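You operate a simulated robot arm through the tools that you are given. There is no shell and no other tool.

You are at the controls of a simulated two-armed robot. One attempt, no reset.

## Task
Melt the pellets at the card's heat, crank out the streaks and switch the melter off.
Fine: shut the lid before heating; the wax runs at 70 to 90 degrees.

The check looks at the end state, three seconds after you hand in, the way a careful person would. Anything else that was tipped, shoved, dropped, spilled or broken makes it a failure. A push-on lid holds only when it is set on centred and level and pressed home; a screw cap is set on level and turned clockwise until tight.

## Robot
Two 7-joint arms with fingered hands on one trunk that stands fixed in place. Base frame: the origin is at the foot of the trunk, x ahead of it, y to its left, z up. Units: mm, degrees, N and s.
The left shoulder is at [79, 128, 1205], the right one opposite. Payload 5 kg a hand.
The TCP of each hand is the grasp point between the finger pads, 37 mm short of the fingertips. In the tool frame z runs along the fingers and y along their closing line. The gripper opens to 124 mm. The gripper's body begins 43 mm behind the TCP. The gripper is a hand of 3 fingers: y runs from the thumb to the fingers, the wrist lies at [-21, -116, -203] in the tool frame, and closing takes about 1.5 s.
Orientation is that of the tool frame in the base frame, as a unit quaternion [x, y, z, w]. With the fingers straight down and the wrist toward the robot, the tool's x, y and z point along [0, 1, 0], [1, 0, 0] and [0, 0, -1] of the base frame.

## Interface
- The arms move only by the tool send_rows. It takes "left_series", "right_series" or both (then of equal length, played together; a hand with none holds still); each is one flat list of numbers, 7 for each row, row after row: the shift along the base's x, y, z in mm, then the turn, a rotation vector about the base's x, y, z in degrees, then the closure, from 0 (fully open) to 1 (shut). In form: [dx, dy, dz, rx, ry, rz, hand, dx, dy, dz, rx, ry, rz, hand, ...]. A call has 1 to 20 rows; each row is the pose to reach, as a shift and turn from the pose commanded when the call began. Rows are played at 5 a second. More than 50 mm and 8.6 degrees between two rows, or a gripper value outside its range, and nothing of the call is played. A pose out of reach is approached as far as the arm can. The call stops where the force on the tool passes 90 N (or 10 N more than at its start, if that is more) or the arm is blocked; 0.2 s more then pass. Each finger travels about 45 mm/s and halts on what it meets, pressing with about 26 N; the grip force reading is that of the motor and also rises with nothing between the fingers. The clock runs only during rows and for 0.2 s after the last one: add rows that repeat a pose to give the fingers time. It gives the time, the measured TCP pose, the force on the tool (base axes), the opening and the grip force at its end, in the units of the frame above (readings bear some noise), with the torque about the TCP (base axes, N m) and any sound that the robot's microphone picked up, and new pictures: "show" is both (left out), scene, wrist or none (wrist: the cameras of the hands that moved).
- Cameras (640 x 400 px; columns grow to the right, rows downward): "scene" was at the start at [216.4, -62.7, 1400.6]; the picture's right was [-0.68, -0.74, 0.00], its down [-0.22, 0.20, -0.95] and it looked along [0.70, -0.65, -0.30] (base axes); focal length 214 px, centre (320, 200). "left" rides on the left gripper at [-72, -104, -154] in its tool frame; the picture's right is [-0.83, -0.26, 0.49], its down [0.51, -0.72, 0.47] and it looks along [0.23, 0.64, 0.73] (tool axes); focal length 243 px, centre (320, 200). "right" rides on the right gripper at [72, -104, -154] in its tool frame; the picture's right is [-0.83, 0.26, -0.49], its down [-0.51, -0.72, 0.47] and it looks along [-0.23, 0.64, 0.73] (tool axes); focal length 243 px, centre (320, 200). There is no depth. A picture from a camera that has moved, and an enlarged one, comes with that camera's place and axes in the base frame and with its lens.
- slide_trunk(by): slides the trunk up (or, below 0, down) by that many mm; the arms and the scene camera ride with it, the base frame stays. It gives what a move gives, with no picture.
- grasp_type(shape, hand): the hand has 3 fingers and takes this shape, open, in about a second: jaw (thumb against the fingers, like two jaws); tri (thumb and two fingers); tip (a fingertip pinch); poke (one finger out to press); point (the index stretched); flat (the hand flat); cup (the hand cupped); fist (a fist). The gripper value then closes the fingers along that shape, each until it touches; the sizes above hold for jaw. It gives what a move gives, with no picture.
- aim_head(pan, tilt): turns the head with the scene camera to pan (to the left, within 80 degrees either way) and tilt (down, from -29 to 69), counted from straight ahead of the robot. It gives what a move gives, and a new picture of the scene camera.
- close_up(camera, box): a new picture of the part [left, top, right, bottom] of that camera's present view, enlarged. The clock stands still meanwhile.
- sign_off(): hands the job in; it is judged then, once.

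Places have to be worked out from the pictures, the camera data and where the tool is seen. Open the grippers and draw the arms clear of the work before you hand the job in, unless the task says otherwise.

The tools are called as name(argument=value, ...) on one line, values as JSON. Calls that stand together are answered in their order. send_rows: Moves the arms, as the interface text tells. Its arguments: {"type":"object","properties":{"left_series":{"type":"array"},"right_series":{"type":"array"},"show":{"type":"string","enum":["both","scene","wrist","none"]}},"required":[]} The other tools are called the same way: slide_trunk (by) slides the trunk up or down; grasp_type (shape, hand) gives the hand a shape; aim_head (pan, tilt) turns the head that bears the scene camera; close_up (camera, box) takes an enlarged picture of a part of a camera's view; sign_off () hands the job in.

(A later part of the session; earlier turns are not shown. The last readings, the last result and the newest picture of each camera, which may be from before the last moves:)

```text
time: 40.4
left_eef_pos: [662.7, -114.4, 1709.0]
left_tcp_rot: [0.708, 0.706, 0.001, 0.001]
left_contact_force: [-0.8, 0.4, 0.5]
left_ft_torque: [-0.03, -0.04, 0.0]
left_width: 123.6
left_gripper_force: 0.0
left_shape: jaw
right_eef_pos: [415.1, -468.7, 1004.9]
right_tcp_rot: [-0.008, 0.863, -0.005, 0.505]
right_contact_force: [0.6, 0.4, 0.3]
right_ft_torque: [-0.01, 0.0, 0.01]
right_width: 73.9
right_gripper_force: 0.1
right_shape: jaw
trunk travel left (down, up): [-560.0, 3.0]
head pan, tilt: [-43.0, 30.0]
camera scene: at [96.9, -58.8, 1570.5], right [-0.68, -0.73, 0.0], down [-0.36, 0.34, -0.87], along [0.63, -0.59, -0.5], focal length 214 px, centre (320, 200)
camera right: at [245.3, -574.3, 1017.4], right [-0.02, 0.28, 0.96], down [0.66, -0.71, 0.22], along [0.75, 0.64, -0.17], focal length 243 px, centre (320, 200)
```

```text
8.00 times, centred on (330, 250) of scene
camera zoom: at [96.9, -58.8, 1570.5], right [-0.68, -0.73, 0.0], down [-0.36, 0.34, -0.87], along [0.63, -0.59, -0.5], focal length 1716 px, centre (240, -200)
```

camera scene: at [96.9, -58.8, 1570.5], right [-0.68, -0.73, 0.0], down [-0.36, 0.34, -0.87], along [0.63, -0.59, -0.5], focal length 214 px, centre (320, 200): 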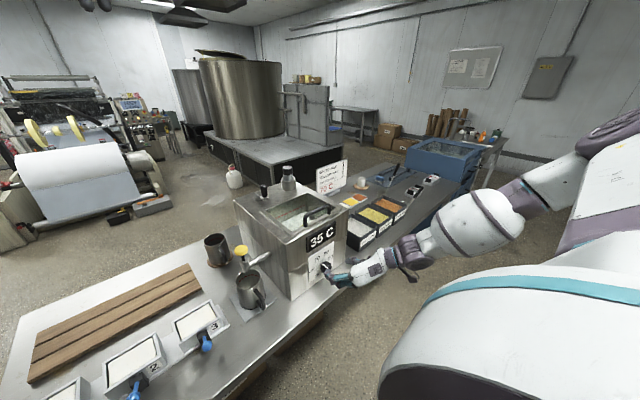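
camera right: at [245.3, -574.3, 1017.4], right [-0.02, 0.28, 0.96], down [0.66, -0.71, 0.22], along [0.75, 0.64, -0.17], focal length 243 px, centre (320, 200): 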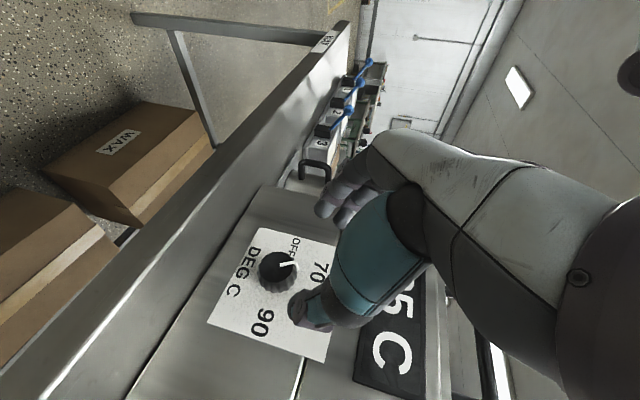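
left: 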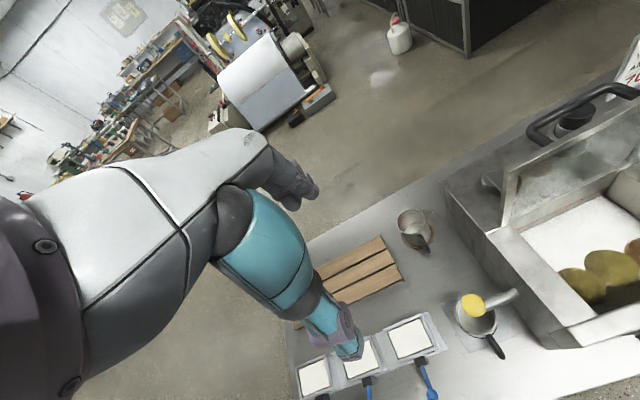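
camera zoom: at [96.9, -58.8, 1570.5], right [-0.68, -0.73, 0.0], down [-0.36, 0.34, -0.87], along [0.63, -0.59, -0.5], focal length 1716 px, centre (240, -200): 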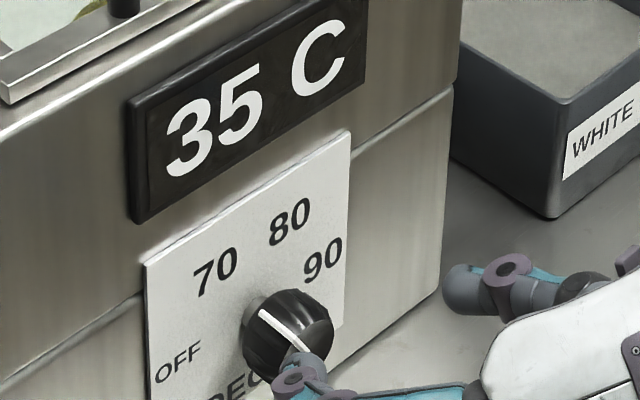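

It reads 35 C and is heating. From the wrist view the pointer is at about 111°, roughly 9° short of the 70 mark, so I'll regrip and give it another 9° counter-clockwise.

send_rows(right_series=[0, -1.7, -27, 0, 0, 0, 0.4, 0, -1.7, -53.5, 0, 0, 0, 0.4, 33, -1.7, -53.5, 0, 0, 0, 0.4, 65, -1.7, -53.5, 0, 0, 0, 0.4, 65, -1.7, -53.5, 0, 0, 0, 0.7, 65, -1.7, -53.5, 0, 0, 0, 1, 65, -1.7, -53.5, 0, 0, 0, 1, 65, -1.7, -53.5, 0, 0, 0, 1, 65, -1.7, -53.5, 0, 0, 0, 1, 65, -1, -53.5, -4.5, 0, 0, 1, 65, -0.4, -53.6, -9, 0, 0, 1, 65, -0.4, -53.6, -9, 0, 0, 1, 65, -0.4, -53.6, -9, 0, 0, 0.7, 65, -0.4, -53.6, -9, 0, 0, 0.4, 65, -0.4, -53.6, -9, 0, 0, 0.4, 30, -0.4, -50, -9, 0, 0, 0.4, 0, 0, -20, -4, 0, 0, 0.4, 0, 0, 0, 0, 0, 0, 0.4], show="both")

close_up(camera="right", box=[200, 180, 360, 340])

close_up(camera="scene", box=[305, 225, 355, 275])

```text
time: 44.2
left_eef_pos: [665.9, -116.8, 1705.6]
left_tcp_rot: [0.707, 0.708, 0.0, -0.001]
left_contact_force: [-0.4, 0.5, 1.0]
left_ft_torque: [-0.01, 0.02, -0.02]
left_width: 123.7
left_gripper_force: 0.0
left_shape: jaw
right_eef_pos: [413.8, -469.7, 1002.1]
right_tcp_rot: [-0.007, 0.864, -0.004, 0.503]
right_contact_force: [-0.1, 0.4, -0.5]
right_ft_torque: [-0.02, 0.02, 0.01]
right_width: 74.0
right_gripper_force: 0.0
right_shape: jaw
trunk travel left (down, up): [-560.0, 3.0]
head pan, tilt: [-43.0, 30.0]
camera scene: at [99.9, -61.2, 1569.9], right [-0.68, -0.73, 0.0], down [-0.37, 0.34, -0.87], along [0.63, -0.59, -0.5], focal length 214 px, centre (320, 200)
camera right: at [245.6, -574.9, 1014.7], right [-0.02, 0.28, 0.96], down [0.67, -0.71, 0.22], along [0.75, 0.64, -0.17], focal length 243 px, centre (320, 200)
```

scene: 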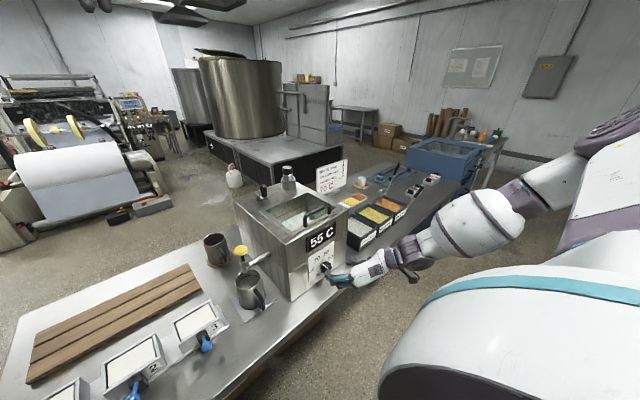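
right: 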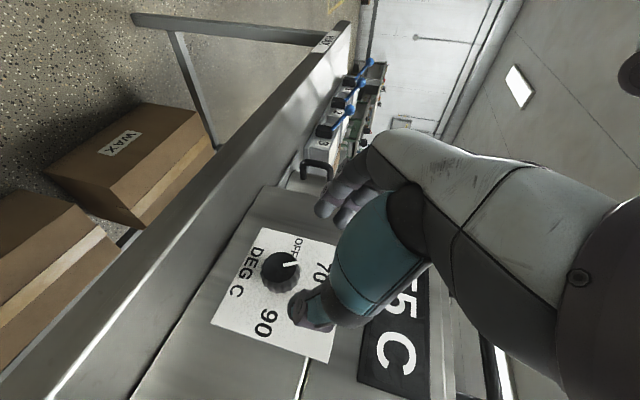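

```text
2.50 times, centred on (280, 260) of right
camera zoom: at [245.6, -574.9, 1014.7], right [-0.02, 0.28, 0.96], down [0.67, -0.71, 0.22], along [0.75, 0.64, -0.17], focal length 606 px, centre (420, 50)
```

zoom: 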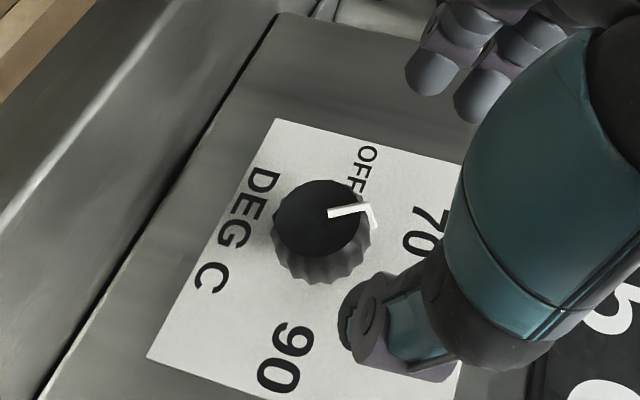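

```text
8.00 times, centred on (330, 250) of scene
camera zoom: at [99.9, -61.2, 1569.9], right [-0.68, -0.73, 0.0], down [-0.37, 0.34, -0.87], along [0.63, -0.59, -0.5], focal length 1716 px, centre (240, -200)
```

zoom: 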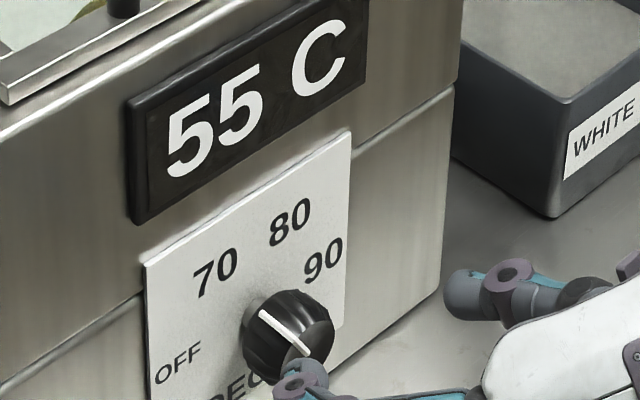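

The pointer looks unchanged, so the dial seems to settle in a detent at 70. The display reads 55 C and rises about 5 C/s. I'll wait a few seconds with the hand close to see where it levels off.

send_rows(right_series=[-5, 0, 10, 0, 0, 0, 0.4, -5, 0, 10, 0, 0, 0, 0.4, -5, 0, 10, 0, 0, 0, 0.4, -5, 0, 10, 0, 0, 0, 0.4, -5, 0, 10, 0, 0, 0, 0.4, -5, 0, 10, 0, 0, 0, 0.4, -5, 0, 10, 0, 0, 0, 0.4, -5, 0, 10, 0, 0, 0, 0.4, -5, 0, 10, 0, 0, 0, 0.4, -5, 0, 10, 0, 0, 0, 0.4, -5, 0, 10, 0, 0, 0, 0.4, -5, 0, 10, 0, 0, 0, 0.4, -5, 0, 10, 0, 0, 0, 0.4, -5, 0, 10, 0, 0, 0, 0.4, -5, 0, 10, 0, 0, 0, 0.4], show="scene")

close_up(camera="scene", box=[225, 160, 355, 275])

close_up(camera="left", box=[420, 100, 640, 320])

```text
time: 47.4
left_eef_pos: [665.5, -117.0, 1706.4]
left_tcp_rot: [0.707, 0.707, 0.001, 0.001]
left_contact_force: [-0.3, 0.0, -0.5]
left_ft_torque: [-0.04, -0.01, 0.03]
left_width: 123.7
left_gripper_force: 0.0
left_shape: jaw
right_eef_pos: [409.7, -469.8, 1011.0]
right_tcp_rot: [-0.007, 0.865, -0.005, 0.502]
right_contact_force: [-0.3, 0.8, 0.3]
right_ft_torque: [0.0, -0.01, -0.01]
right_width: 74.0
right_gripper_force: 0.0
right_shape: jaw
trunk travel left (down, up): [-560.0, 3.0]
head pan, tilt: [-43.0, 30.0]
camera scene: at [99.4, -61.2, 1570.0], right [-0.68, -0.73, 0.0], down [-0.37, 0.34, -0.87], along [0.63, -0.59, -0.5], focal length 214 px, centre (320, 200)
```

scene: 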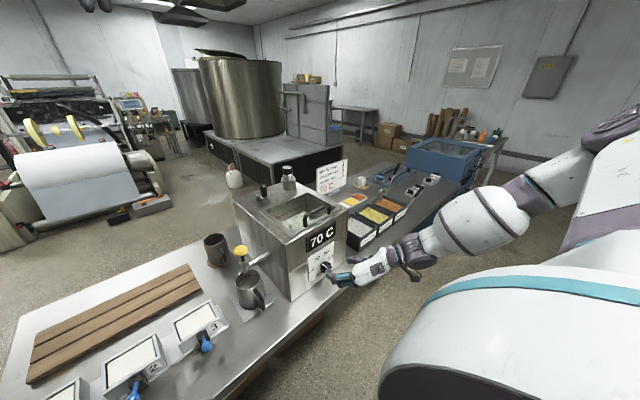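

```text
3.48 times, centred on (290, 218) of scene
camera zoom: at [99.4, -61.2, 1570.0], right [-0.68, -0.73, 0.0], down [-0.37, 0.34, -0.87], along [0.63, -0.59, -0.5], focal length 746 px, centre (424, 139)
```

zoom: 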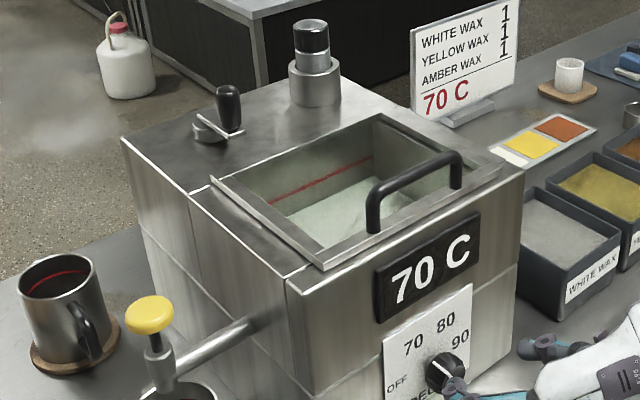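

```text
1.82 times, centred on (530, 210) of left
camera zoom: at [561.1, -190.9, 1858.8], right [-0.26, -0.83, -0.49], down [-0.72, 0.51, -0.47], along [0.64, 0.23, -0.73], focal length 441 px, centre (-62, 182)
```

zoom: 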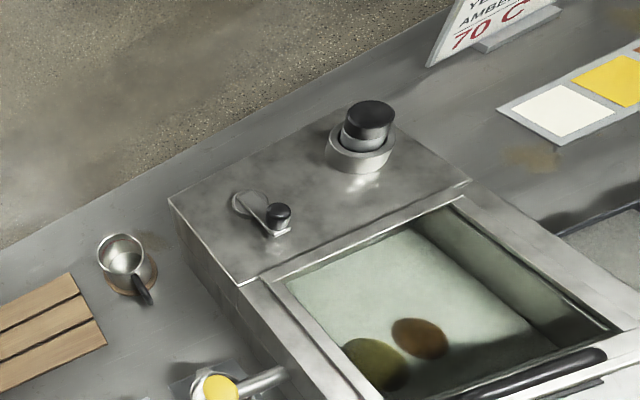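

The display levels at exactly 70 C with the lid shut, and through the glass the lumps are already shrinking. Next is the crank: its upright grip tops out at about (780,-402,1213) and its hub is near (830,-400). I'll lift the hand away and return it to the fingers-down posture.

send_rows(right_series=[0, -15, 45, 0, 0, 0, 0.4, 0, -30, 90, 0, 0, 0, 0.4, 0, -45, 135, 0, 0, 0, 0.4, 0, -60, 180, 0, 0, 0, 0.4, 0, -75, 225, 0, 0, 0, 0.4, 0, -90, 270, 0, 0, 0, 0.4, 15, -105, 310, 3.59, 3.59, -6.23, 0.4, 35, -115, 345, 7.18, 7.18, -12.46, 0.4, 55, -120, 375, 10.77, 10.77, -18.69, 0.4, 65, -125, 391, 14.36, 14.36, -24.92, 0.4, 65, -125, 391, 17.95, 17.95, -31.15, 0.4, 65, -125, 391, 21.54, 21.54, -37.38, 0.4, 65, -125, 391, 25.13, 25.13, -43.61, 0.4, 65, -125, 391, 28.72, 28.72, -49.84, 0.4, 65, -125, 391, 32.31, 32.31, -56.07, 0.4, 65, -125, 391, 35.9, 35.9, -62.3, 0.4, 65, -125, 391, 39.49, 39.49, -68.53, 0.4, 65, -125, 391, 43.08, 43.08, -74.76, 0.4, 65, -125, 391, 46.7, 46.7, -81, 0.4], show="both")

close_up(camera="left", box=[420, 100, 640, 320])

close_up(camera="scene", box=[225, 160, 355, 275])

```text
time: 51.4
left_eef_pos: [665.9, -118.0, 1706.1]
left_tcp_rot: [0.708, 0.707, 0.0, 0.0]
left_contact_force: [-0.2, -0.1, 0.4]
left_ft_torque: [-0.01, 0.01, -0.03]
left_width: 123.8
left_gripper_force: 0.1
left_shape: jaw
right_eef_pos: [474.9, -596.3, 1401.6]
right_tcp_rot: [0.701, 0.713, -0.004, 0.002]
right_contact_force: [0.0, -0.3, -0.7]
right_ft_torque: [0.03, 0.02, 0.0]
right_width: 73.9
right_gripper_force: 0.1
right_shape: jaw
trunk travel left (down, up): [-560.0, 3.0]
head pan, tilt: [-43.0, 30.0]
camera scene: at [99.9, -61.2, 1569.9], right [-0.68, -0.73, 0.0], down [-0.37, 0.34, -0.87], along [0.63, -0.59, -0.5], focal length 214 px, centre (320, 200)
camera right: at [370.0, -523.6, 1554.8], right [0.28, -0.82, 0.5], down [-0.72, -0.52, -0.46], along [0.64, -0.23, -0.73], focal length 243 px, centre (320, 200)
```

scene: 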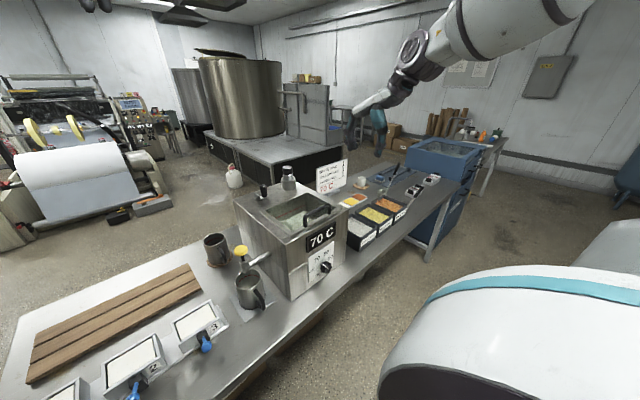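
right: 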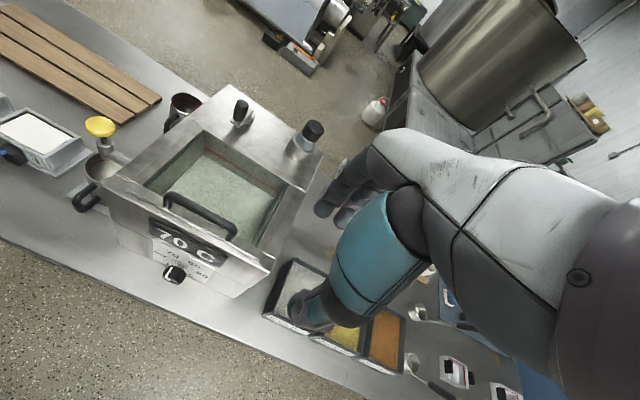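

```text
1.82 times, centred on (530, 210) of left
camera zoom: at [561.6, -190.9, 1858.5], right [-0.26, -0.83, -0.49], down [-0.72, 0.51, -0.47], along [0.64, 0.23, -0.73], focal length 441 px, centre (-62, 182)
```

zoom: 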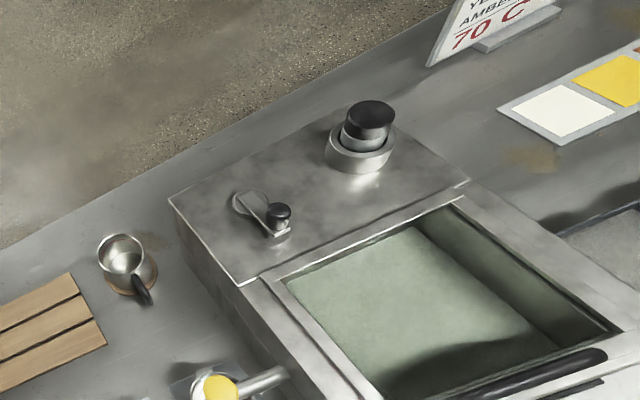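

```text
3.48 times, centred on (290, 218) of scene
camera zoom: at [99.9, -61.2, 1569.9], right [-0.68, -0.73, 0.0], down [-0.37, 0.34, -0.87], along [0.63, -0.59, -0.5], focal length 746 px, centre (424, 139)
```

zoom: 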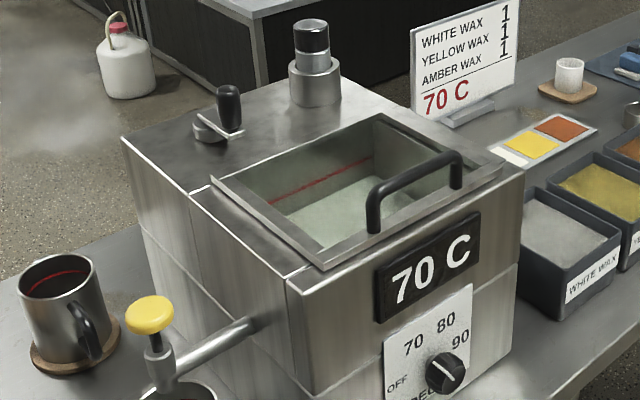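

The lumps have gone, so the wax is melted. I'll look closely at the crank and the wax surface from the right-hand camera.

close_up(camera="right", box=[140, 80, 320, 260])

close_up(camera="right", box=[220, 85, 280, 145])

close_up(camera="left", box=[520, 180, 600, 240])

close_up(camera="scene", box=[248, 175, 288, 205])

```text
2.22 times, centred on (230, 170) of right
camera zoom: at [370.0, -523.6, 1554.8], right [0.28, -0.82, 0.5], down [-0.72, -0.52, -0.46], along [0.64, -0.23, -0.73], focal length 539 px, centre (520, 267)
```

zoom: 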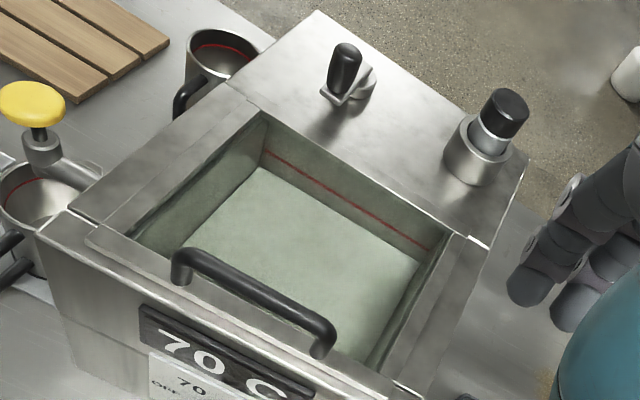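

```text
6.67 times, centred on (250, 115) of right
camera zoom: at [370.0, -523.6, 1554.8], right [0.28, -0.82, 0.5], down [-0.72, -0.52, -0.46], along [0.64, -0.23, -0.73], focal length 1618 px, centre (787, 767)
```

zoom: 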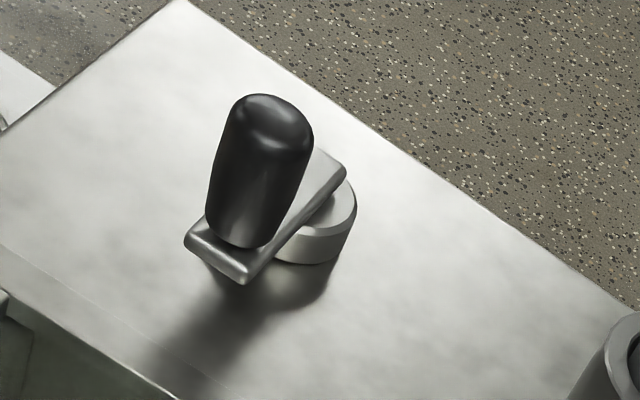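

```text
6.67 times, centred on (560, 210) of left
camera zoom: at [561.6, -190.9, 1858.5], right [-0.26, -0.83, -0.49], down [-0.72, 0.51, -0.47], along [0.64, 0.23, -0.73], focal length 1618 px, centre (-1280, 133)
```

zoom: 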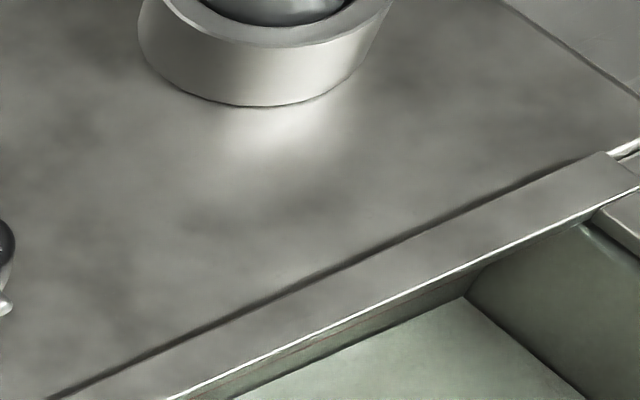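

```text
13.33 times, centred on (268, 190) of scene
camera zoom: at [99.9, -61.2, 1569.9], right [-0.68, -0.73, 0.0], down [-0.37, 0.34, -0.87], along [0.63, -0.59, -0.5], focal length 2860 px, centre (1013, 333)
```

zoom: 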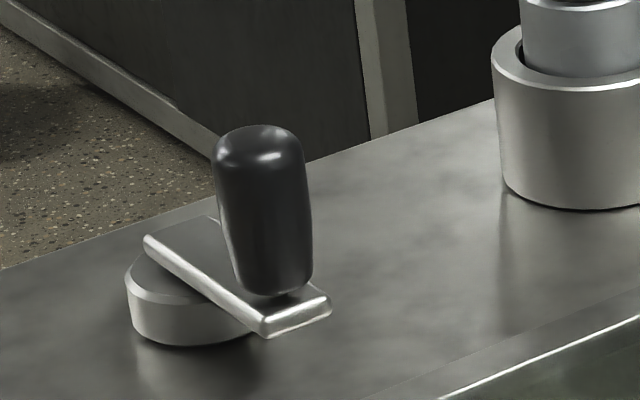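

Triangulated, the crank grip stands at (785,-405), z 1160–1209, about 27 mm thick. The hub is at about (828,-405), so the radius is about 43 mm with the arm pointing at the robot. I'll move above the grip with the hand open.

send_rows(right_series=[39, 24, 0, 0, 0, 0, 0.45, 78, 48, 0, 0, 0, 0, 0.45, 117, 72, -5, 0, 0, 0, 0.45, 156, 96, -15, 0, 0, 0, 0.45, 195, 120, -30, 0, 0, 0, 0.45, 234, 144, -45, 0, 0, 0, 0.45, 273, 168, -60, 0, 0, 0, 0.45, 310, 191, -80, 0, 0, 0, 0.45, 310, 191, -110, 0, 0, 0, 0.45], show="both")

close_up(camera="scene", box=[220, 130, 340, 220])

close_up(camera="right", box=[160, 120, 400, 340])

close_up(camera="left", box=[420, 100, 640, 320])

```text
time: 53.4
left_eef_pos: [667.4, -118.1, 1705.1]
left_tcp_rot: [0.707, 0.707, 0.0, -0.001]
left_contact_force: [-0.3, 0.1, 0.1]
left_ft_torque: [0.01, 0.02, 0.02]
left_width: 123.8
left_gripper_force: 0.1
left_shape: jaw
right_eef_pos: [785.5, -454.7, 1285.9]
right_tcp_rot: [0.686, 0.727, 0.01, -0.009]
right_contact_force: [0.3, 0.1, 0.5]
right_ft_torque: [-0.01, 0.02, 0.01]
right_width: 68.4
right_gripper_force: 0.1
right_shape: jaw
right hand out of reach, approached as far as the arm can: row 5, 6, 7, 8, 9
trunk travel left (down, up): [-560.0, 3.0]
head pan, tilt: [-43.0, 30.0]
camera scene: at [101.5, -62.1, 1569.7], right [-0.68, -0.73, 0.0], down [-0.37, 0.34, -0.87], along [0.63, -0.59, -0.5], focal length 214 px, centre (320, 200)
camera right: at [677.3, -393.0, 1439.1], right [0.31, -0.83, 0.47], down [-0.69, -0.53, -0.49], along [0.65, -0.18, -0.74], focal length 243 px, centre (320, 200)
```

scene: 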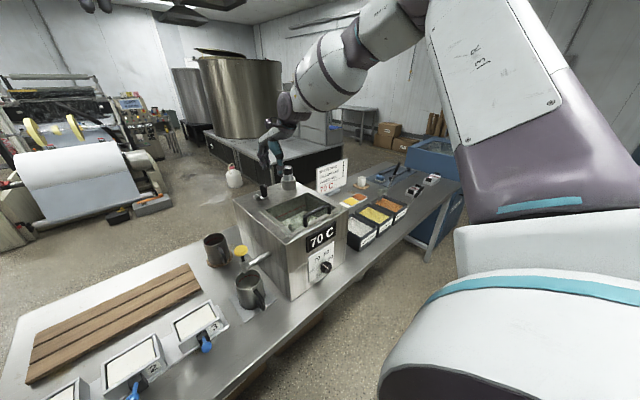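
right: 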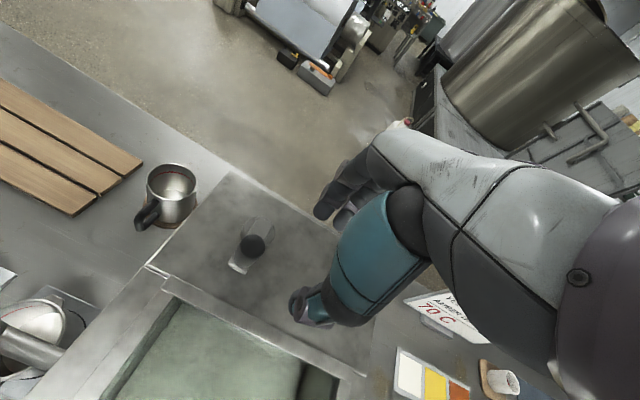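

```text
4.44 times, centred on (280, 175) of scene
camera zoom: at [101.5, -62.1, 1569.7], right [-0.68, -0.73, 0.0], down [-0.37, 0.34, -0.87], along [0.63, -0.59, -0.5], focal length 953 px, centre (498, 311)
```

zoom: 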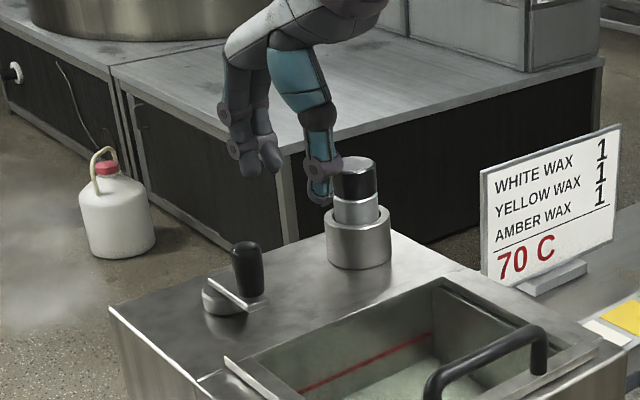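

```text
1.82 times, centred on (280, 230) of right
camera zoom: at [677.3, -393.0, 1439.1], right [0.31, -0.83, 0.47], down [-0.69, -0.53, -0.49], along [0.65, -0.18, -0.74], focal length 441 px, centre (393, 146)
```

zoom: 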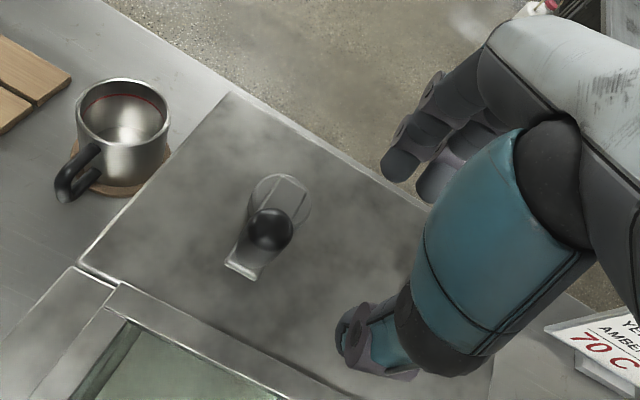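

```text
1.82 times, centred on (530, 210) of left
camera zoom: at [564.0, -191.8, 1857.2], right [-0.26, -0.83, -0.49], down [-0.72, 0.51, -0.47], along [0.64, 0.23, -0.73], focal length 441 px, centre (-62, 182)
```

zoom: 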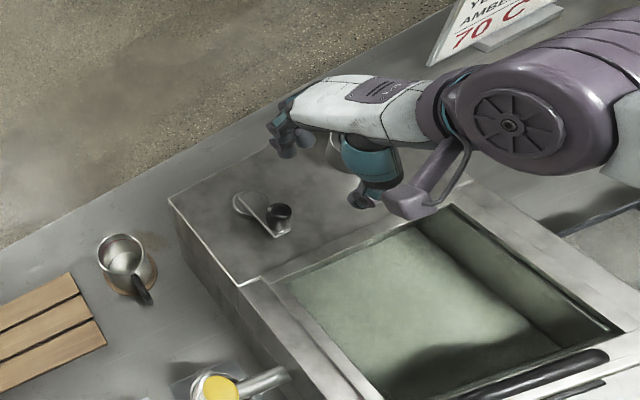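

The arm stopped about 50 mm short in y (−455), likely from a wound-up joint. I'll rise a little and try a yawed hand, since the grip is round and the yaw doesn't matter.

send_rows(right_series=[0, 0, 20, 0, 0, 0, 0.45, 0, 0, 40, 0, 0, -8, 0.45, 0, 10, 50, 0, 0, -16, 0.45, 0, 25, 50, 0, 0, -24, 0.45, 0, 40, 50, 0, 0, -30, 0.45, 0, 48, 50, 0, 0, -30, 0.45], show="none")

```text
time: 54.8
left_eef_pos: [665.4, -117.2, 1705.9]
left_tcp_rot: [0.707, 0.707, 0.0, 0.0]
left_contact_force: [-0.6, 0.7, -0.5]
left_ft_torque: [0.03, 0.01, 0.01]
left_width: 124.0
left_gripper_force: 0.1
left_shape: jaw
right_eef_pos: [748.6, -577.9, 1267.9]
right_tcp_rot: [0.81, 0.58, 0.076, -0.034]
right_contact_force: [0.4, -0.2, 0.8]
right_ft_torque: [-0.03, 0.06, 0.0]
right_width: 68.1
right_gripper_force: 0.0
right_shape: jaw
right hand out of reach, approached as far as the arm can: row 2, 3, 4, 5, 6
trunk travel left (down, up): [-560.0, 3.0]
head pan, tilt: [-43.0, 30.0]
```

Yawing that way made it worse, so the free direction is the opposite. I'll rise and yaw to about +30° while moving back toward the crank.

send_rows(right_series=[0, 0, 40, 0, 0, 0, 0.45, 0, 0, 70, 0, 0, 8, 0.45, 5, 20, 70, 0, 0, 16, 0.45, 10, 45, 70, 0, 0, 24, 0.45, 15, 70, 70, 0, 0, 32, 0.45, 20, 95, 70, 0, 0, 40, 0.45, 25, 120, 70, 0, 0, 48, 0.45, 30, 145, 70, 0, 0, 50, 0.45, 36, 172, 70, 0, 0, 50, 0.45], show="scene")

```text
time: 56.8
left_eef_pos: [663.5, -115.1, 1707.3]
left_tcp_rot: [0.707, 0.707, 0.0, 0.001]
left_contact_force: [0.0, -0.2, 1.4]
left_ft_torque: [0.0, -0.01, -0.01]
left_width: 123.9
left_gripper_force: 0.0
left_shape: jaw
right_eef_pos: [780.7, -405.3, 1339.6]
right_tcp_rot: [0.488, 0.869, 0.054, -0.061]
right_contact_force: [-0.1, 1.0, 0.1]
right_ft_torque: [-0.04, 0.0, -0.01]
right_width: 68.1
right_gripper_force: 0.0
right_shape: jaw
right hand out of reach, approached as far as the arm can: row 1
trunk travel left (down, up): [-560.0, 3.0]
head pan, tilt: [-43.0, 30.0]
camera scene: at [98.5, -59.2, 1570.2], right [-0.68, -0.73, 0.0], down [-0.37, 0.34, -0.87], along [0.63, -0.59, -0.5], focal length 214 px, centre (320, 200)
```

scene: 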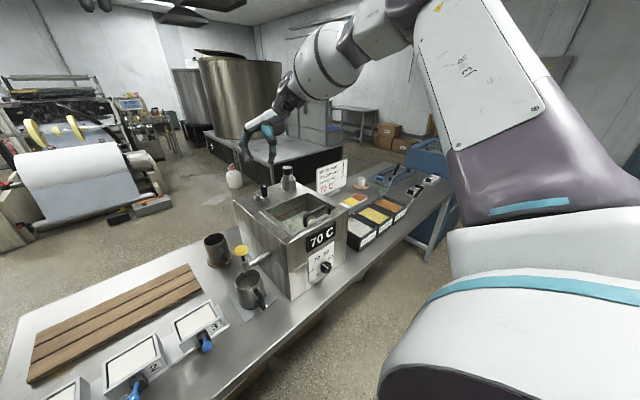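

Now the hand is over the grip at yaw +31°, with a 9° tilt left over. I'll level it, lower to z 1280 (tips still above the grip), and dry-run the full circle to check the reach.

send_rows(right_series=[2, 0, -20, -4.4, -1.5, 0, 0.45, 4, 0, -40, -8.8, -3, 0, 0.45, 4, 0, -60, -8.8, -3, 0, 0.45, 10, 21, -60, -8.8, -3, 0, 0.45, 25, 37, -60, -8.8, -3, 0, 0.45, 47, 43, -60, -8.8, -3, 0, 0.45, 68, 37, -60, -8.8, -3, 0, 0.45, 84, 21, -60, -8.8, -3, 0, 0.45, 90, 0, -60, -8.8, -3, 0, 0.45, 84, -21, -60, -8.8, -3, 0, 0.45, 68, -37, -60, -8.8, -3, 0, 0.45, 47, -43, -60, -8.8, -3, 0, 0.45, 25, -37, -60, -8.8, -3, 0, 0.45, 10, -21, -60, -8.8, -3, 0, 0.45, 4, 0, -60, -8.8, -3, 0, 0.45], show="both")

close_up(camera="scene", box=[220, 130, 340, 220])

close_up(camera="right", box=[160, 120, 400, 340])

close_up(camera="left", box=[480, 150, 600, 270])

```text
time: 60.0
left_eef_pos: [664.3, -115.1, 1706.5]
left_tcp_rot: [0.707, 0.707, 0.0, 0.001]
left_contact_force: [0.8, -0.6, -0.7]
left_ft_torque: [-0.09, 0.04, 0.02]
left_width: 123.9
left_gripper_force: 0.1
left_shape: jaw
right_eef_pos: [784.3, -405.4, 1277.5]
right_tcp_rot: [0.491, 0.871, 0.001, -0.001]
right_contact_force: [-0.6, 0.1, -0.2]
right_ft_torque: [-0.03, 0.03, 0.0]
right_width: 67.9
right_gripper_force: 0.0
right_shape: jaw
trunk travel left (down, up): [-560.0, 3.0]
head pan, tilt: [-43.0, 30.0]
camera scene: at [99.4, -59.6, 1570.1], right [-0.68, -0.73, 0.0], down [-0.37, 0.34, -0.87], along [0.63, -0.59, -0.5], focal length 214 px, centre (320, 200)
camera right: at [658.5, -398.0, 1431.5], right [0.66, -0.58, 0.49], down [-0.36, -0.81, -0.47], along [0.67, 0.14, -0.73], focal length 243 px, centre (320, 200)
```

scene: 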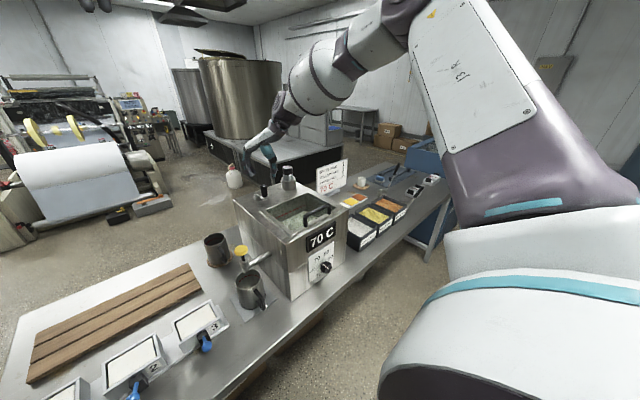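
right: 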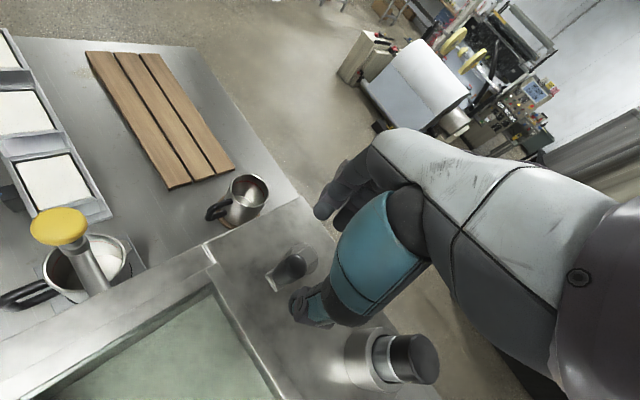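

```text
4.44 times, centred on (280, 175) of scene
camera zoom: at [99.4, -59.6, 1570.1], right [-0.68, -0.73, 0.0], down [-0.37, 0.34, -0.87], along [0.63, -0.59, -0.5], focal length 953 px, centre (498, 311)
```

zoom: 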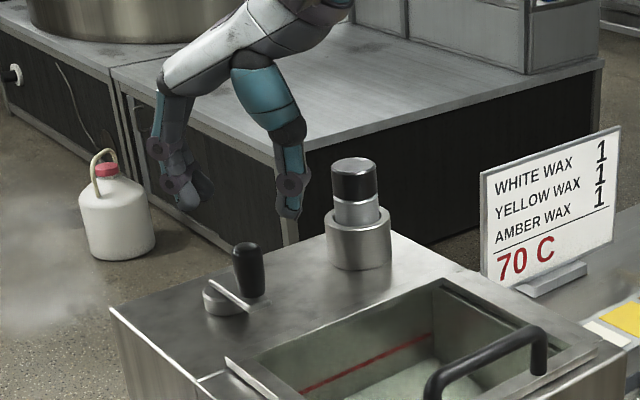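

```text
1.82 times, centred on (280, 230) of right
camera zoom: at [658.5, -398.0, 1431.5], right [0.66, -0.58, 0.49], down [-0.36, -0.81, -0.47], along [0.67, 0.14, -0.73], focal length 441 px, centre (393, 146)
```

zoom: 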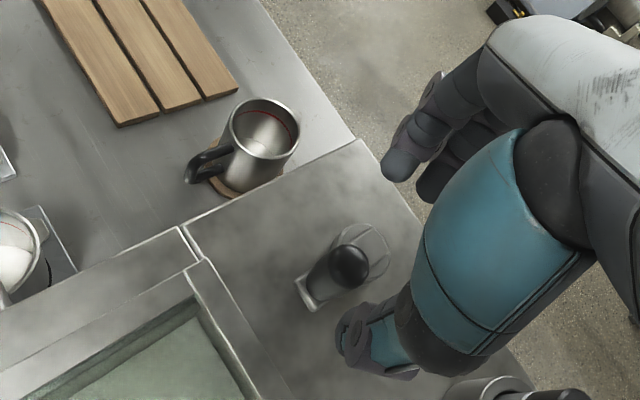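

```text
3.33 times, centred on (540, 210) of left
camera zoom: at [561.0, -188.9, 1859.0], right [-0.26, -0.83, -0.49], down [-0.72, 0.51, -0.47], along [0.64, 0.23, -0.73], focal length 809 px, centre (-413, 167)
```

zoom: 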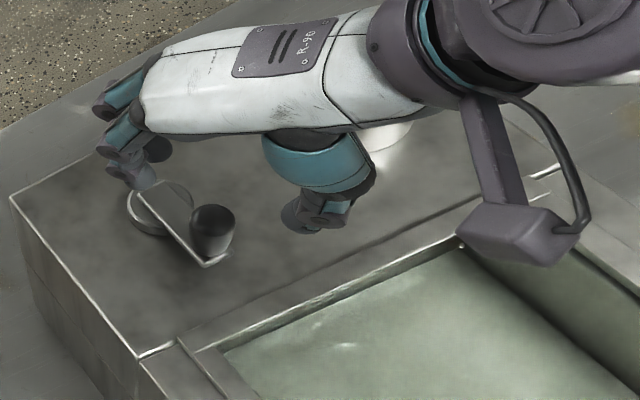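

The whole circle is reachable. The refined hub is at (830,-404.5) with a radius of about 46 mm. I'll descend over the grip to z≈1202 and close on it.

send_rows(right_series=[0, 1, -25, 0, 0, 0, 0.45, 0, 1, -50, 0, 0, 0, 0.45, 0, 1, -75, 0, 0, 0, 0.45, 0, 1, -75, 0, 0, 0, 0.7, 0, 1, -75, 0, 0, 0, 1, 0, 1, -75, 0, 0, 0, 1, 0, 1, -75, 0, 0, 0, 1, 0, 1, -75, 0, 0, 0, 1], show="both")

close_up(camera="scene", box=[230, 150, 310, 210])

close_up(camera="right", box=[160, 120, 400, 340])

```text
time: 61.8
left_eef_pos: [665.7, -118.6, 1705.8]
left_tcp_rot: [0.707, 0.707, 0.001, 0.0]
left_contact_force: [-0.6, -0.7, 0.4]
left_ft_torque: [0.0, -0.03, 0.02]
left_width: 123.4
left_gripper_force: 0.1
left_shape: jaw
right_eef_pos: [785.2, -405.1, 1201.7]
right_tcp_rot: [0.49, 0.872, 0.0, -0.002]
right_contact_force: [-2.1, 0.3, -0.5]
right_ft_torque: [0.02, 0.02, -0.04]
right_width: 15.0
right_gripper_force: 25.6
right_shape: jaw
trunk travel left (down, up): [-560.0, 3.0]
head pan, tilt: [-43.0, 30.0]
camera scene: at [99.4, -61.2, 1570.0], right [-0.68, -0.73, 0.0], down [-0.37, 0.34, -0.87], along [0.63, -0.59, -0.5], focal length 214 px, centre (320, 200)
camera right: at [658.5, -398.4, 1355.4], right [0.66, -0.58, 0.49], down [-0.35, -0.81, -0.47], along [0.67, 0.14, -0.73], focal length 243 px, centre (320, 200)
```

scene: 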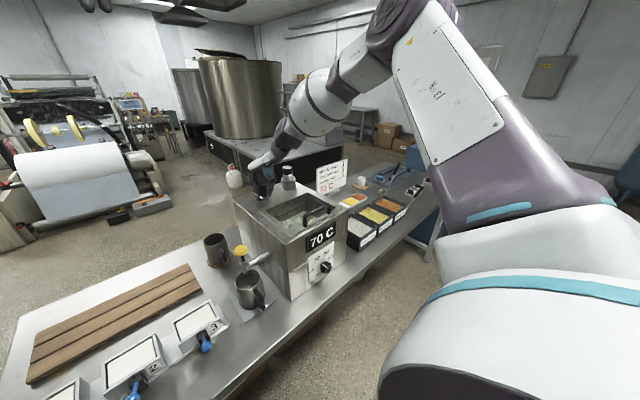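
right: 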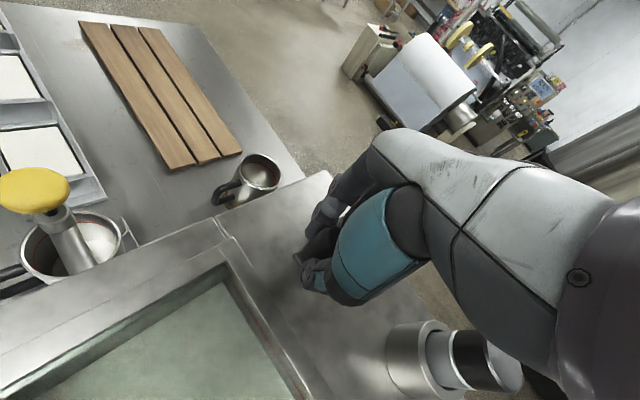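

```text
6.67 times, centred on (270, 180) of scene
camera zoom: at [99.4, -61.2, 1570.0], right [-0.68, -0.73, 0.0], down [-0.37, 0.34, -0.87], along [0.63, -0.59, -0.5], focal length 1430 px, centre (653, 333)
```

zoom: 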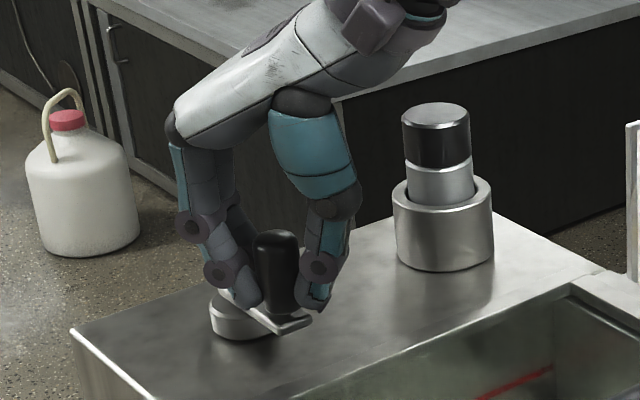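

```text
1.82 times, centred on (280, 230) of right
camera zoom: at [658.5, -398.4, 1355.4], right [0.66, -0.58, 0.49], down [-0.35, -0.81, -0.47], along [0.67, 0.14, -0.73], focal length 441 px, centre (393, 146)
```

zoom: 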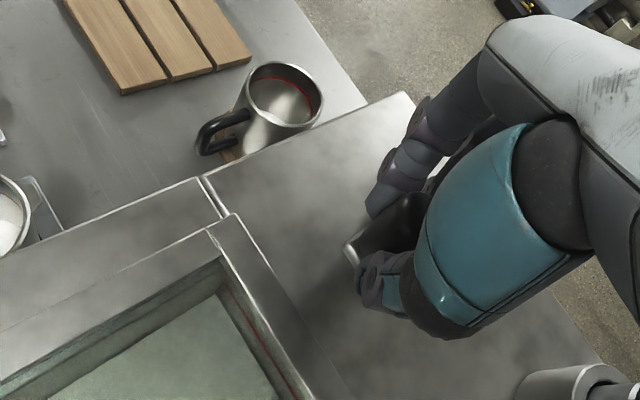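

The grip is held. I'll turn clockwise (seen from above) by 60° first and watch the forces.

send_rows(right_series=[1.6, 11.9, 0, 0, 0, 0, 1, 6.2, 23, 0, 0, 0, 0, 1, 13.5, 32.5, 0, 0, 0, 0, 1, 23, 39.8, 0, 0, 0, 0, 1], show="both")

close_up(camera="scene", box=[230, 150, 310, 210])

close_up(camera="right", box=[160, 120, 400, 340])

```text
time: 62.8
left_eef_pos: [665.1, -116.1, 1706.1]
left_tcp_rot: [0.707, 0.707, 0.0, 0.001]
left_contact_force: [0.6, 1.0, 0.1]
left_ft_torque: [0.02, -0.01, 0.01]
left_width: 123.9
left_gripper_force: 0.0
left_shape: jaw
right_eef_pos: [807.3, -365.6, 1202.4]
right_tcp_rot: [0.49, 0.872, 0.0, -0.003]
right_contact_force: [-4.5, 4.9, -4.3]
right_ft_torque: [0.18, 0.06, 0.03]
right_width: 14.7
right_gripper_force: 26.0
right_shape: jaw
trunk travel left (down, up): [-560.0, 3.0]
head pan, tilt: [-43.0, 30.0]
camera scene: at [99.9, -60.1, 1569.9], right [-0.68, -0.73, 0.0], down [-0.37, 0.34, -0.87], along [0.63, -0.59, -0.5], focal length 214 px, centre (320, 200)
camera right: at [681.8, -357.0, 1355.7], right [0.66, -0.57, 0.49], down [-0.36, -0.81, -0.47], along [0.66, 0.14, -0.73], focal length 243 px, centre (320, 200)
```

scene: 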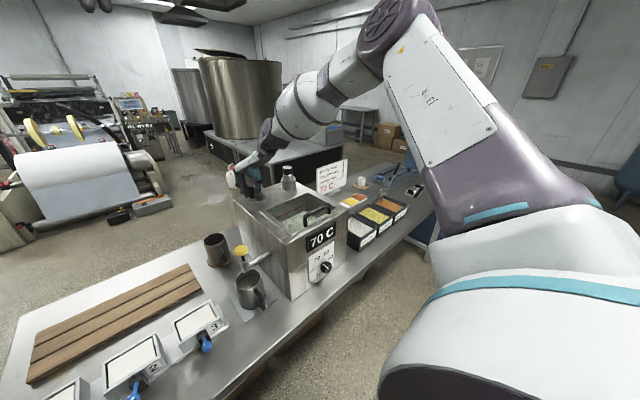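
right: 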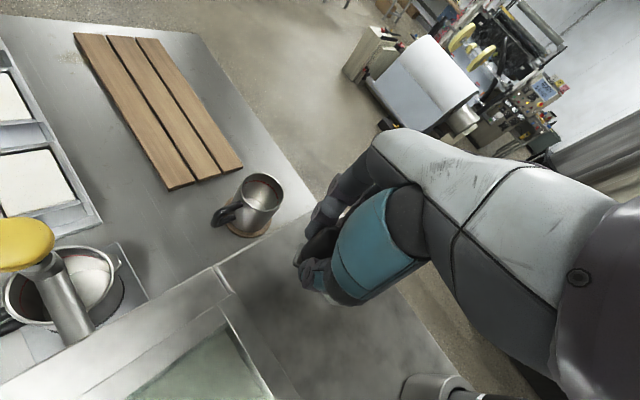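

```text
6.67 times, centred on (270, 180) of scene
camera zoom: at [99.9, -60.1, 1569.9], right [-0.68, -0.73, 0.0], down [-0.37, 0.34, -0.87], along [0.63, -0.59, -0.5], focal length 1430 px, centre (653, 333)
```

zoom: 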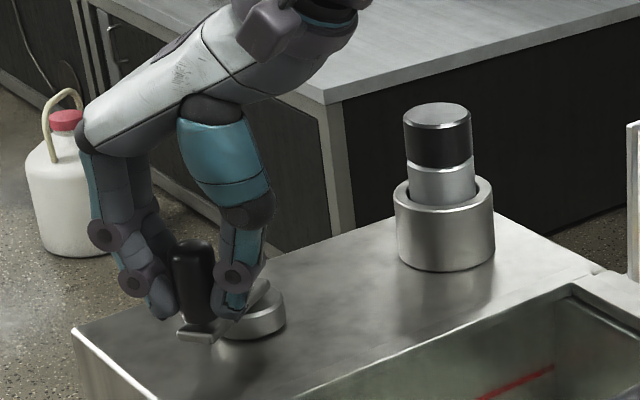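

```text
1.82 times, centred on (280, 230) of right
camera zoom: at [681.8, -357.0, 1355.7], right [0.66, -0.57, 0.49], down [-0.36, -0.81, -0.47], along [0.66, 0.14, -0.73], focal length 441 px, centre (393, 146)
```

zoom: 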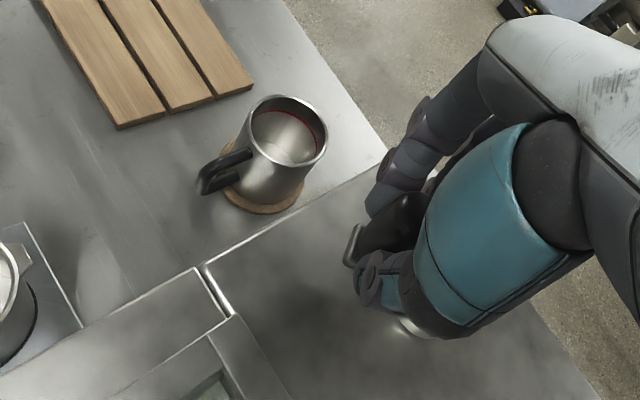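

The crank turns freely (forces of about 5 N). I'll carry on for a full revolution in 20° steps.

send_rows(right_series=[15, 5.5, 0, 0, 0, 0, 1, 31, 5.5, 0, 0, 0, 0, 1, 46, 0, 0, 0, 0, 0, 1, 58.2, -10.2, 0, 0, 0, 0, 1, 66.2, -24.1, 0, 0, 0, 0, 1, 69, -39.8, 0, 0, 0, 0, 1, 66.2, -55.5, 0, 0, 0, 0, 1, 58.2, -69.4, 0, 0, 0, 0, 1, 46, -79.6, 0, 0, 0, 0, 1, 31, -85.1, 0, 0, 0, 0, 1, 15, -85.1, 0, 0, 0, 0, 1, 0, -79.6, 0, 0, 0, 0, 1, -12.2, -69.4, 0, 0, 0, 0, 1, -20.2, -55.5, 0, 0, 0, 0, 1, -23, -39.8, 0, 0, 0, 0, 1, -20.2, -24.1, 0, 0, 0, 0, 1, -12.2, -10.2, 0, 0, 0, 0, 1, 0, 0, 0, 0, 0, 0, 1], show="both")

close_up(camera="scene", box=[230, 150, 350, 240])

close_up(camera="left", box=[480, 150, 640, 310])

```text
time: 66.6
left_eef_pos: [665.4, -115.0, 1705.7]
left_tcp_rot: [0.707, 0.707, 0.0, 0.0]
left_contact_force: [0.5, 0.2, 0.9]
left_ft_torque: [0.01, 0.01, 0.0]
left_width: 123.9
left_gripper_force: 0.0
left_shape: jaw
right_eef_pos: [809.6, -364.1, 1202.7]
right_tcp_rot: [0.49, 0.871, 0.001, -0.002]
right_contact_force: [-4.7, 8.5, -3.6]
right_ft_torque: [0.19, 0.15, 0.02]
right_width: 14.2
right_gripper_force: 26.2
right_shape: jaw
trunk travel left (down, up): [-560.0, 3.0]
head pan, tilt: [-43.0, 30.0]
camera scene: at [100.4, -59.6, 1569.9], right [-0.68, -0.73, 0.0], down [-0.37, 0.34, -0.87], along [0.63, -0.59, -0.5], focal length 214 px, centre (320, 200)
camera right: at [683.1, -356.6, 1355.5], right [0.66, -0.57, 0.49], down [-0.35, -0.81, -0.47], along [0.67, 0.14, -0.73], focal length 243 px, centre (320, 200)
```

scene: 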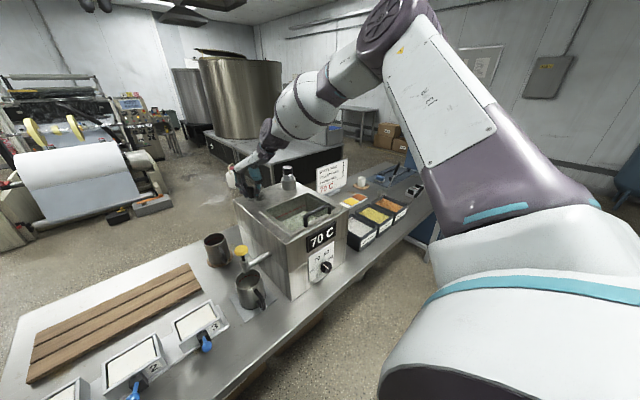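
right: 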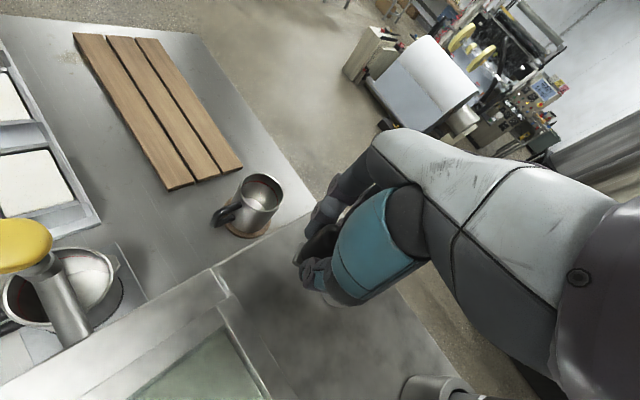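

```text
4.44 times, centred on (290, 195) of scene
camera zoom: at [100.4, -59.6, 1569.9], right [-0.68, -0.73, 0.0], down [-0.37, 0.34, -0.87], along [0.63, -0.59, -0.5], focal length 953 px, centre (453, 222)
```

zoom: 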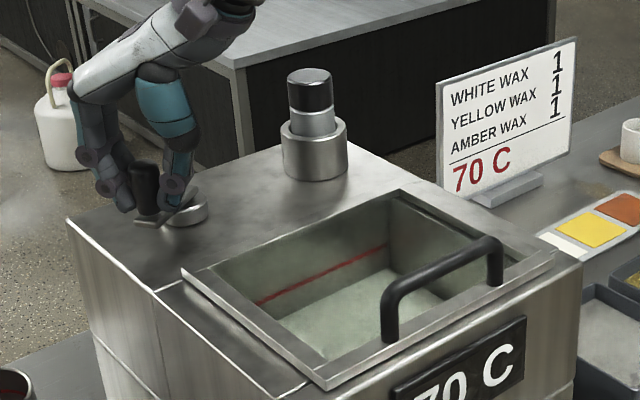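

```text
2.50 times, centred on (560, 230) of left
camera zoom: at [562.4, -188.9, 1858.3], right [-0.26, -0.83, -0.49], down [-0.72, 0.51, -0.47], along [0.64, 0.23, -0.73], focal length 606 px, centre (-280, 125)
```

zoom: 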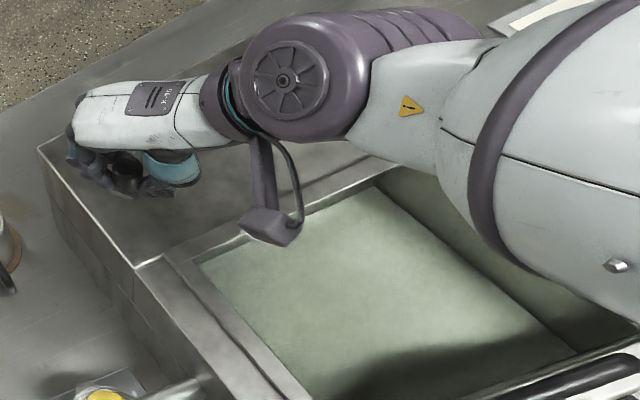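

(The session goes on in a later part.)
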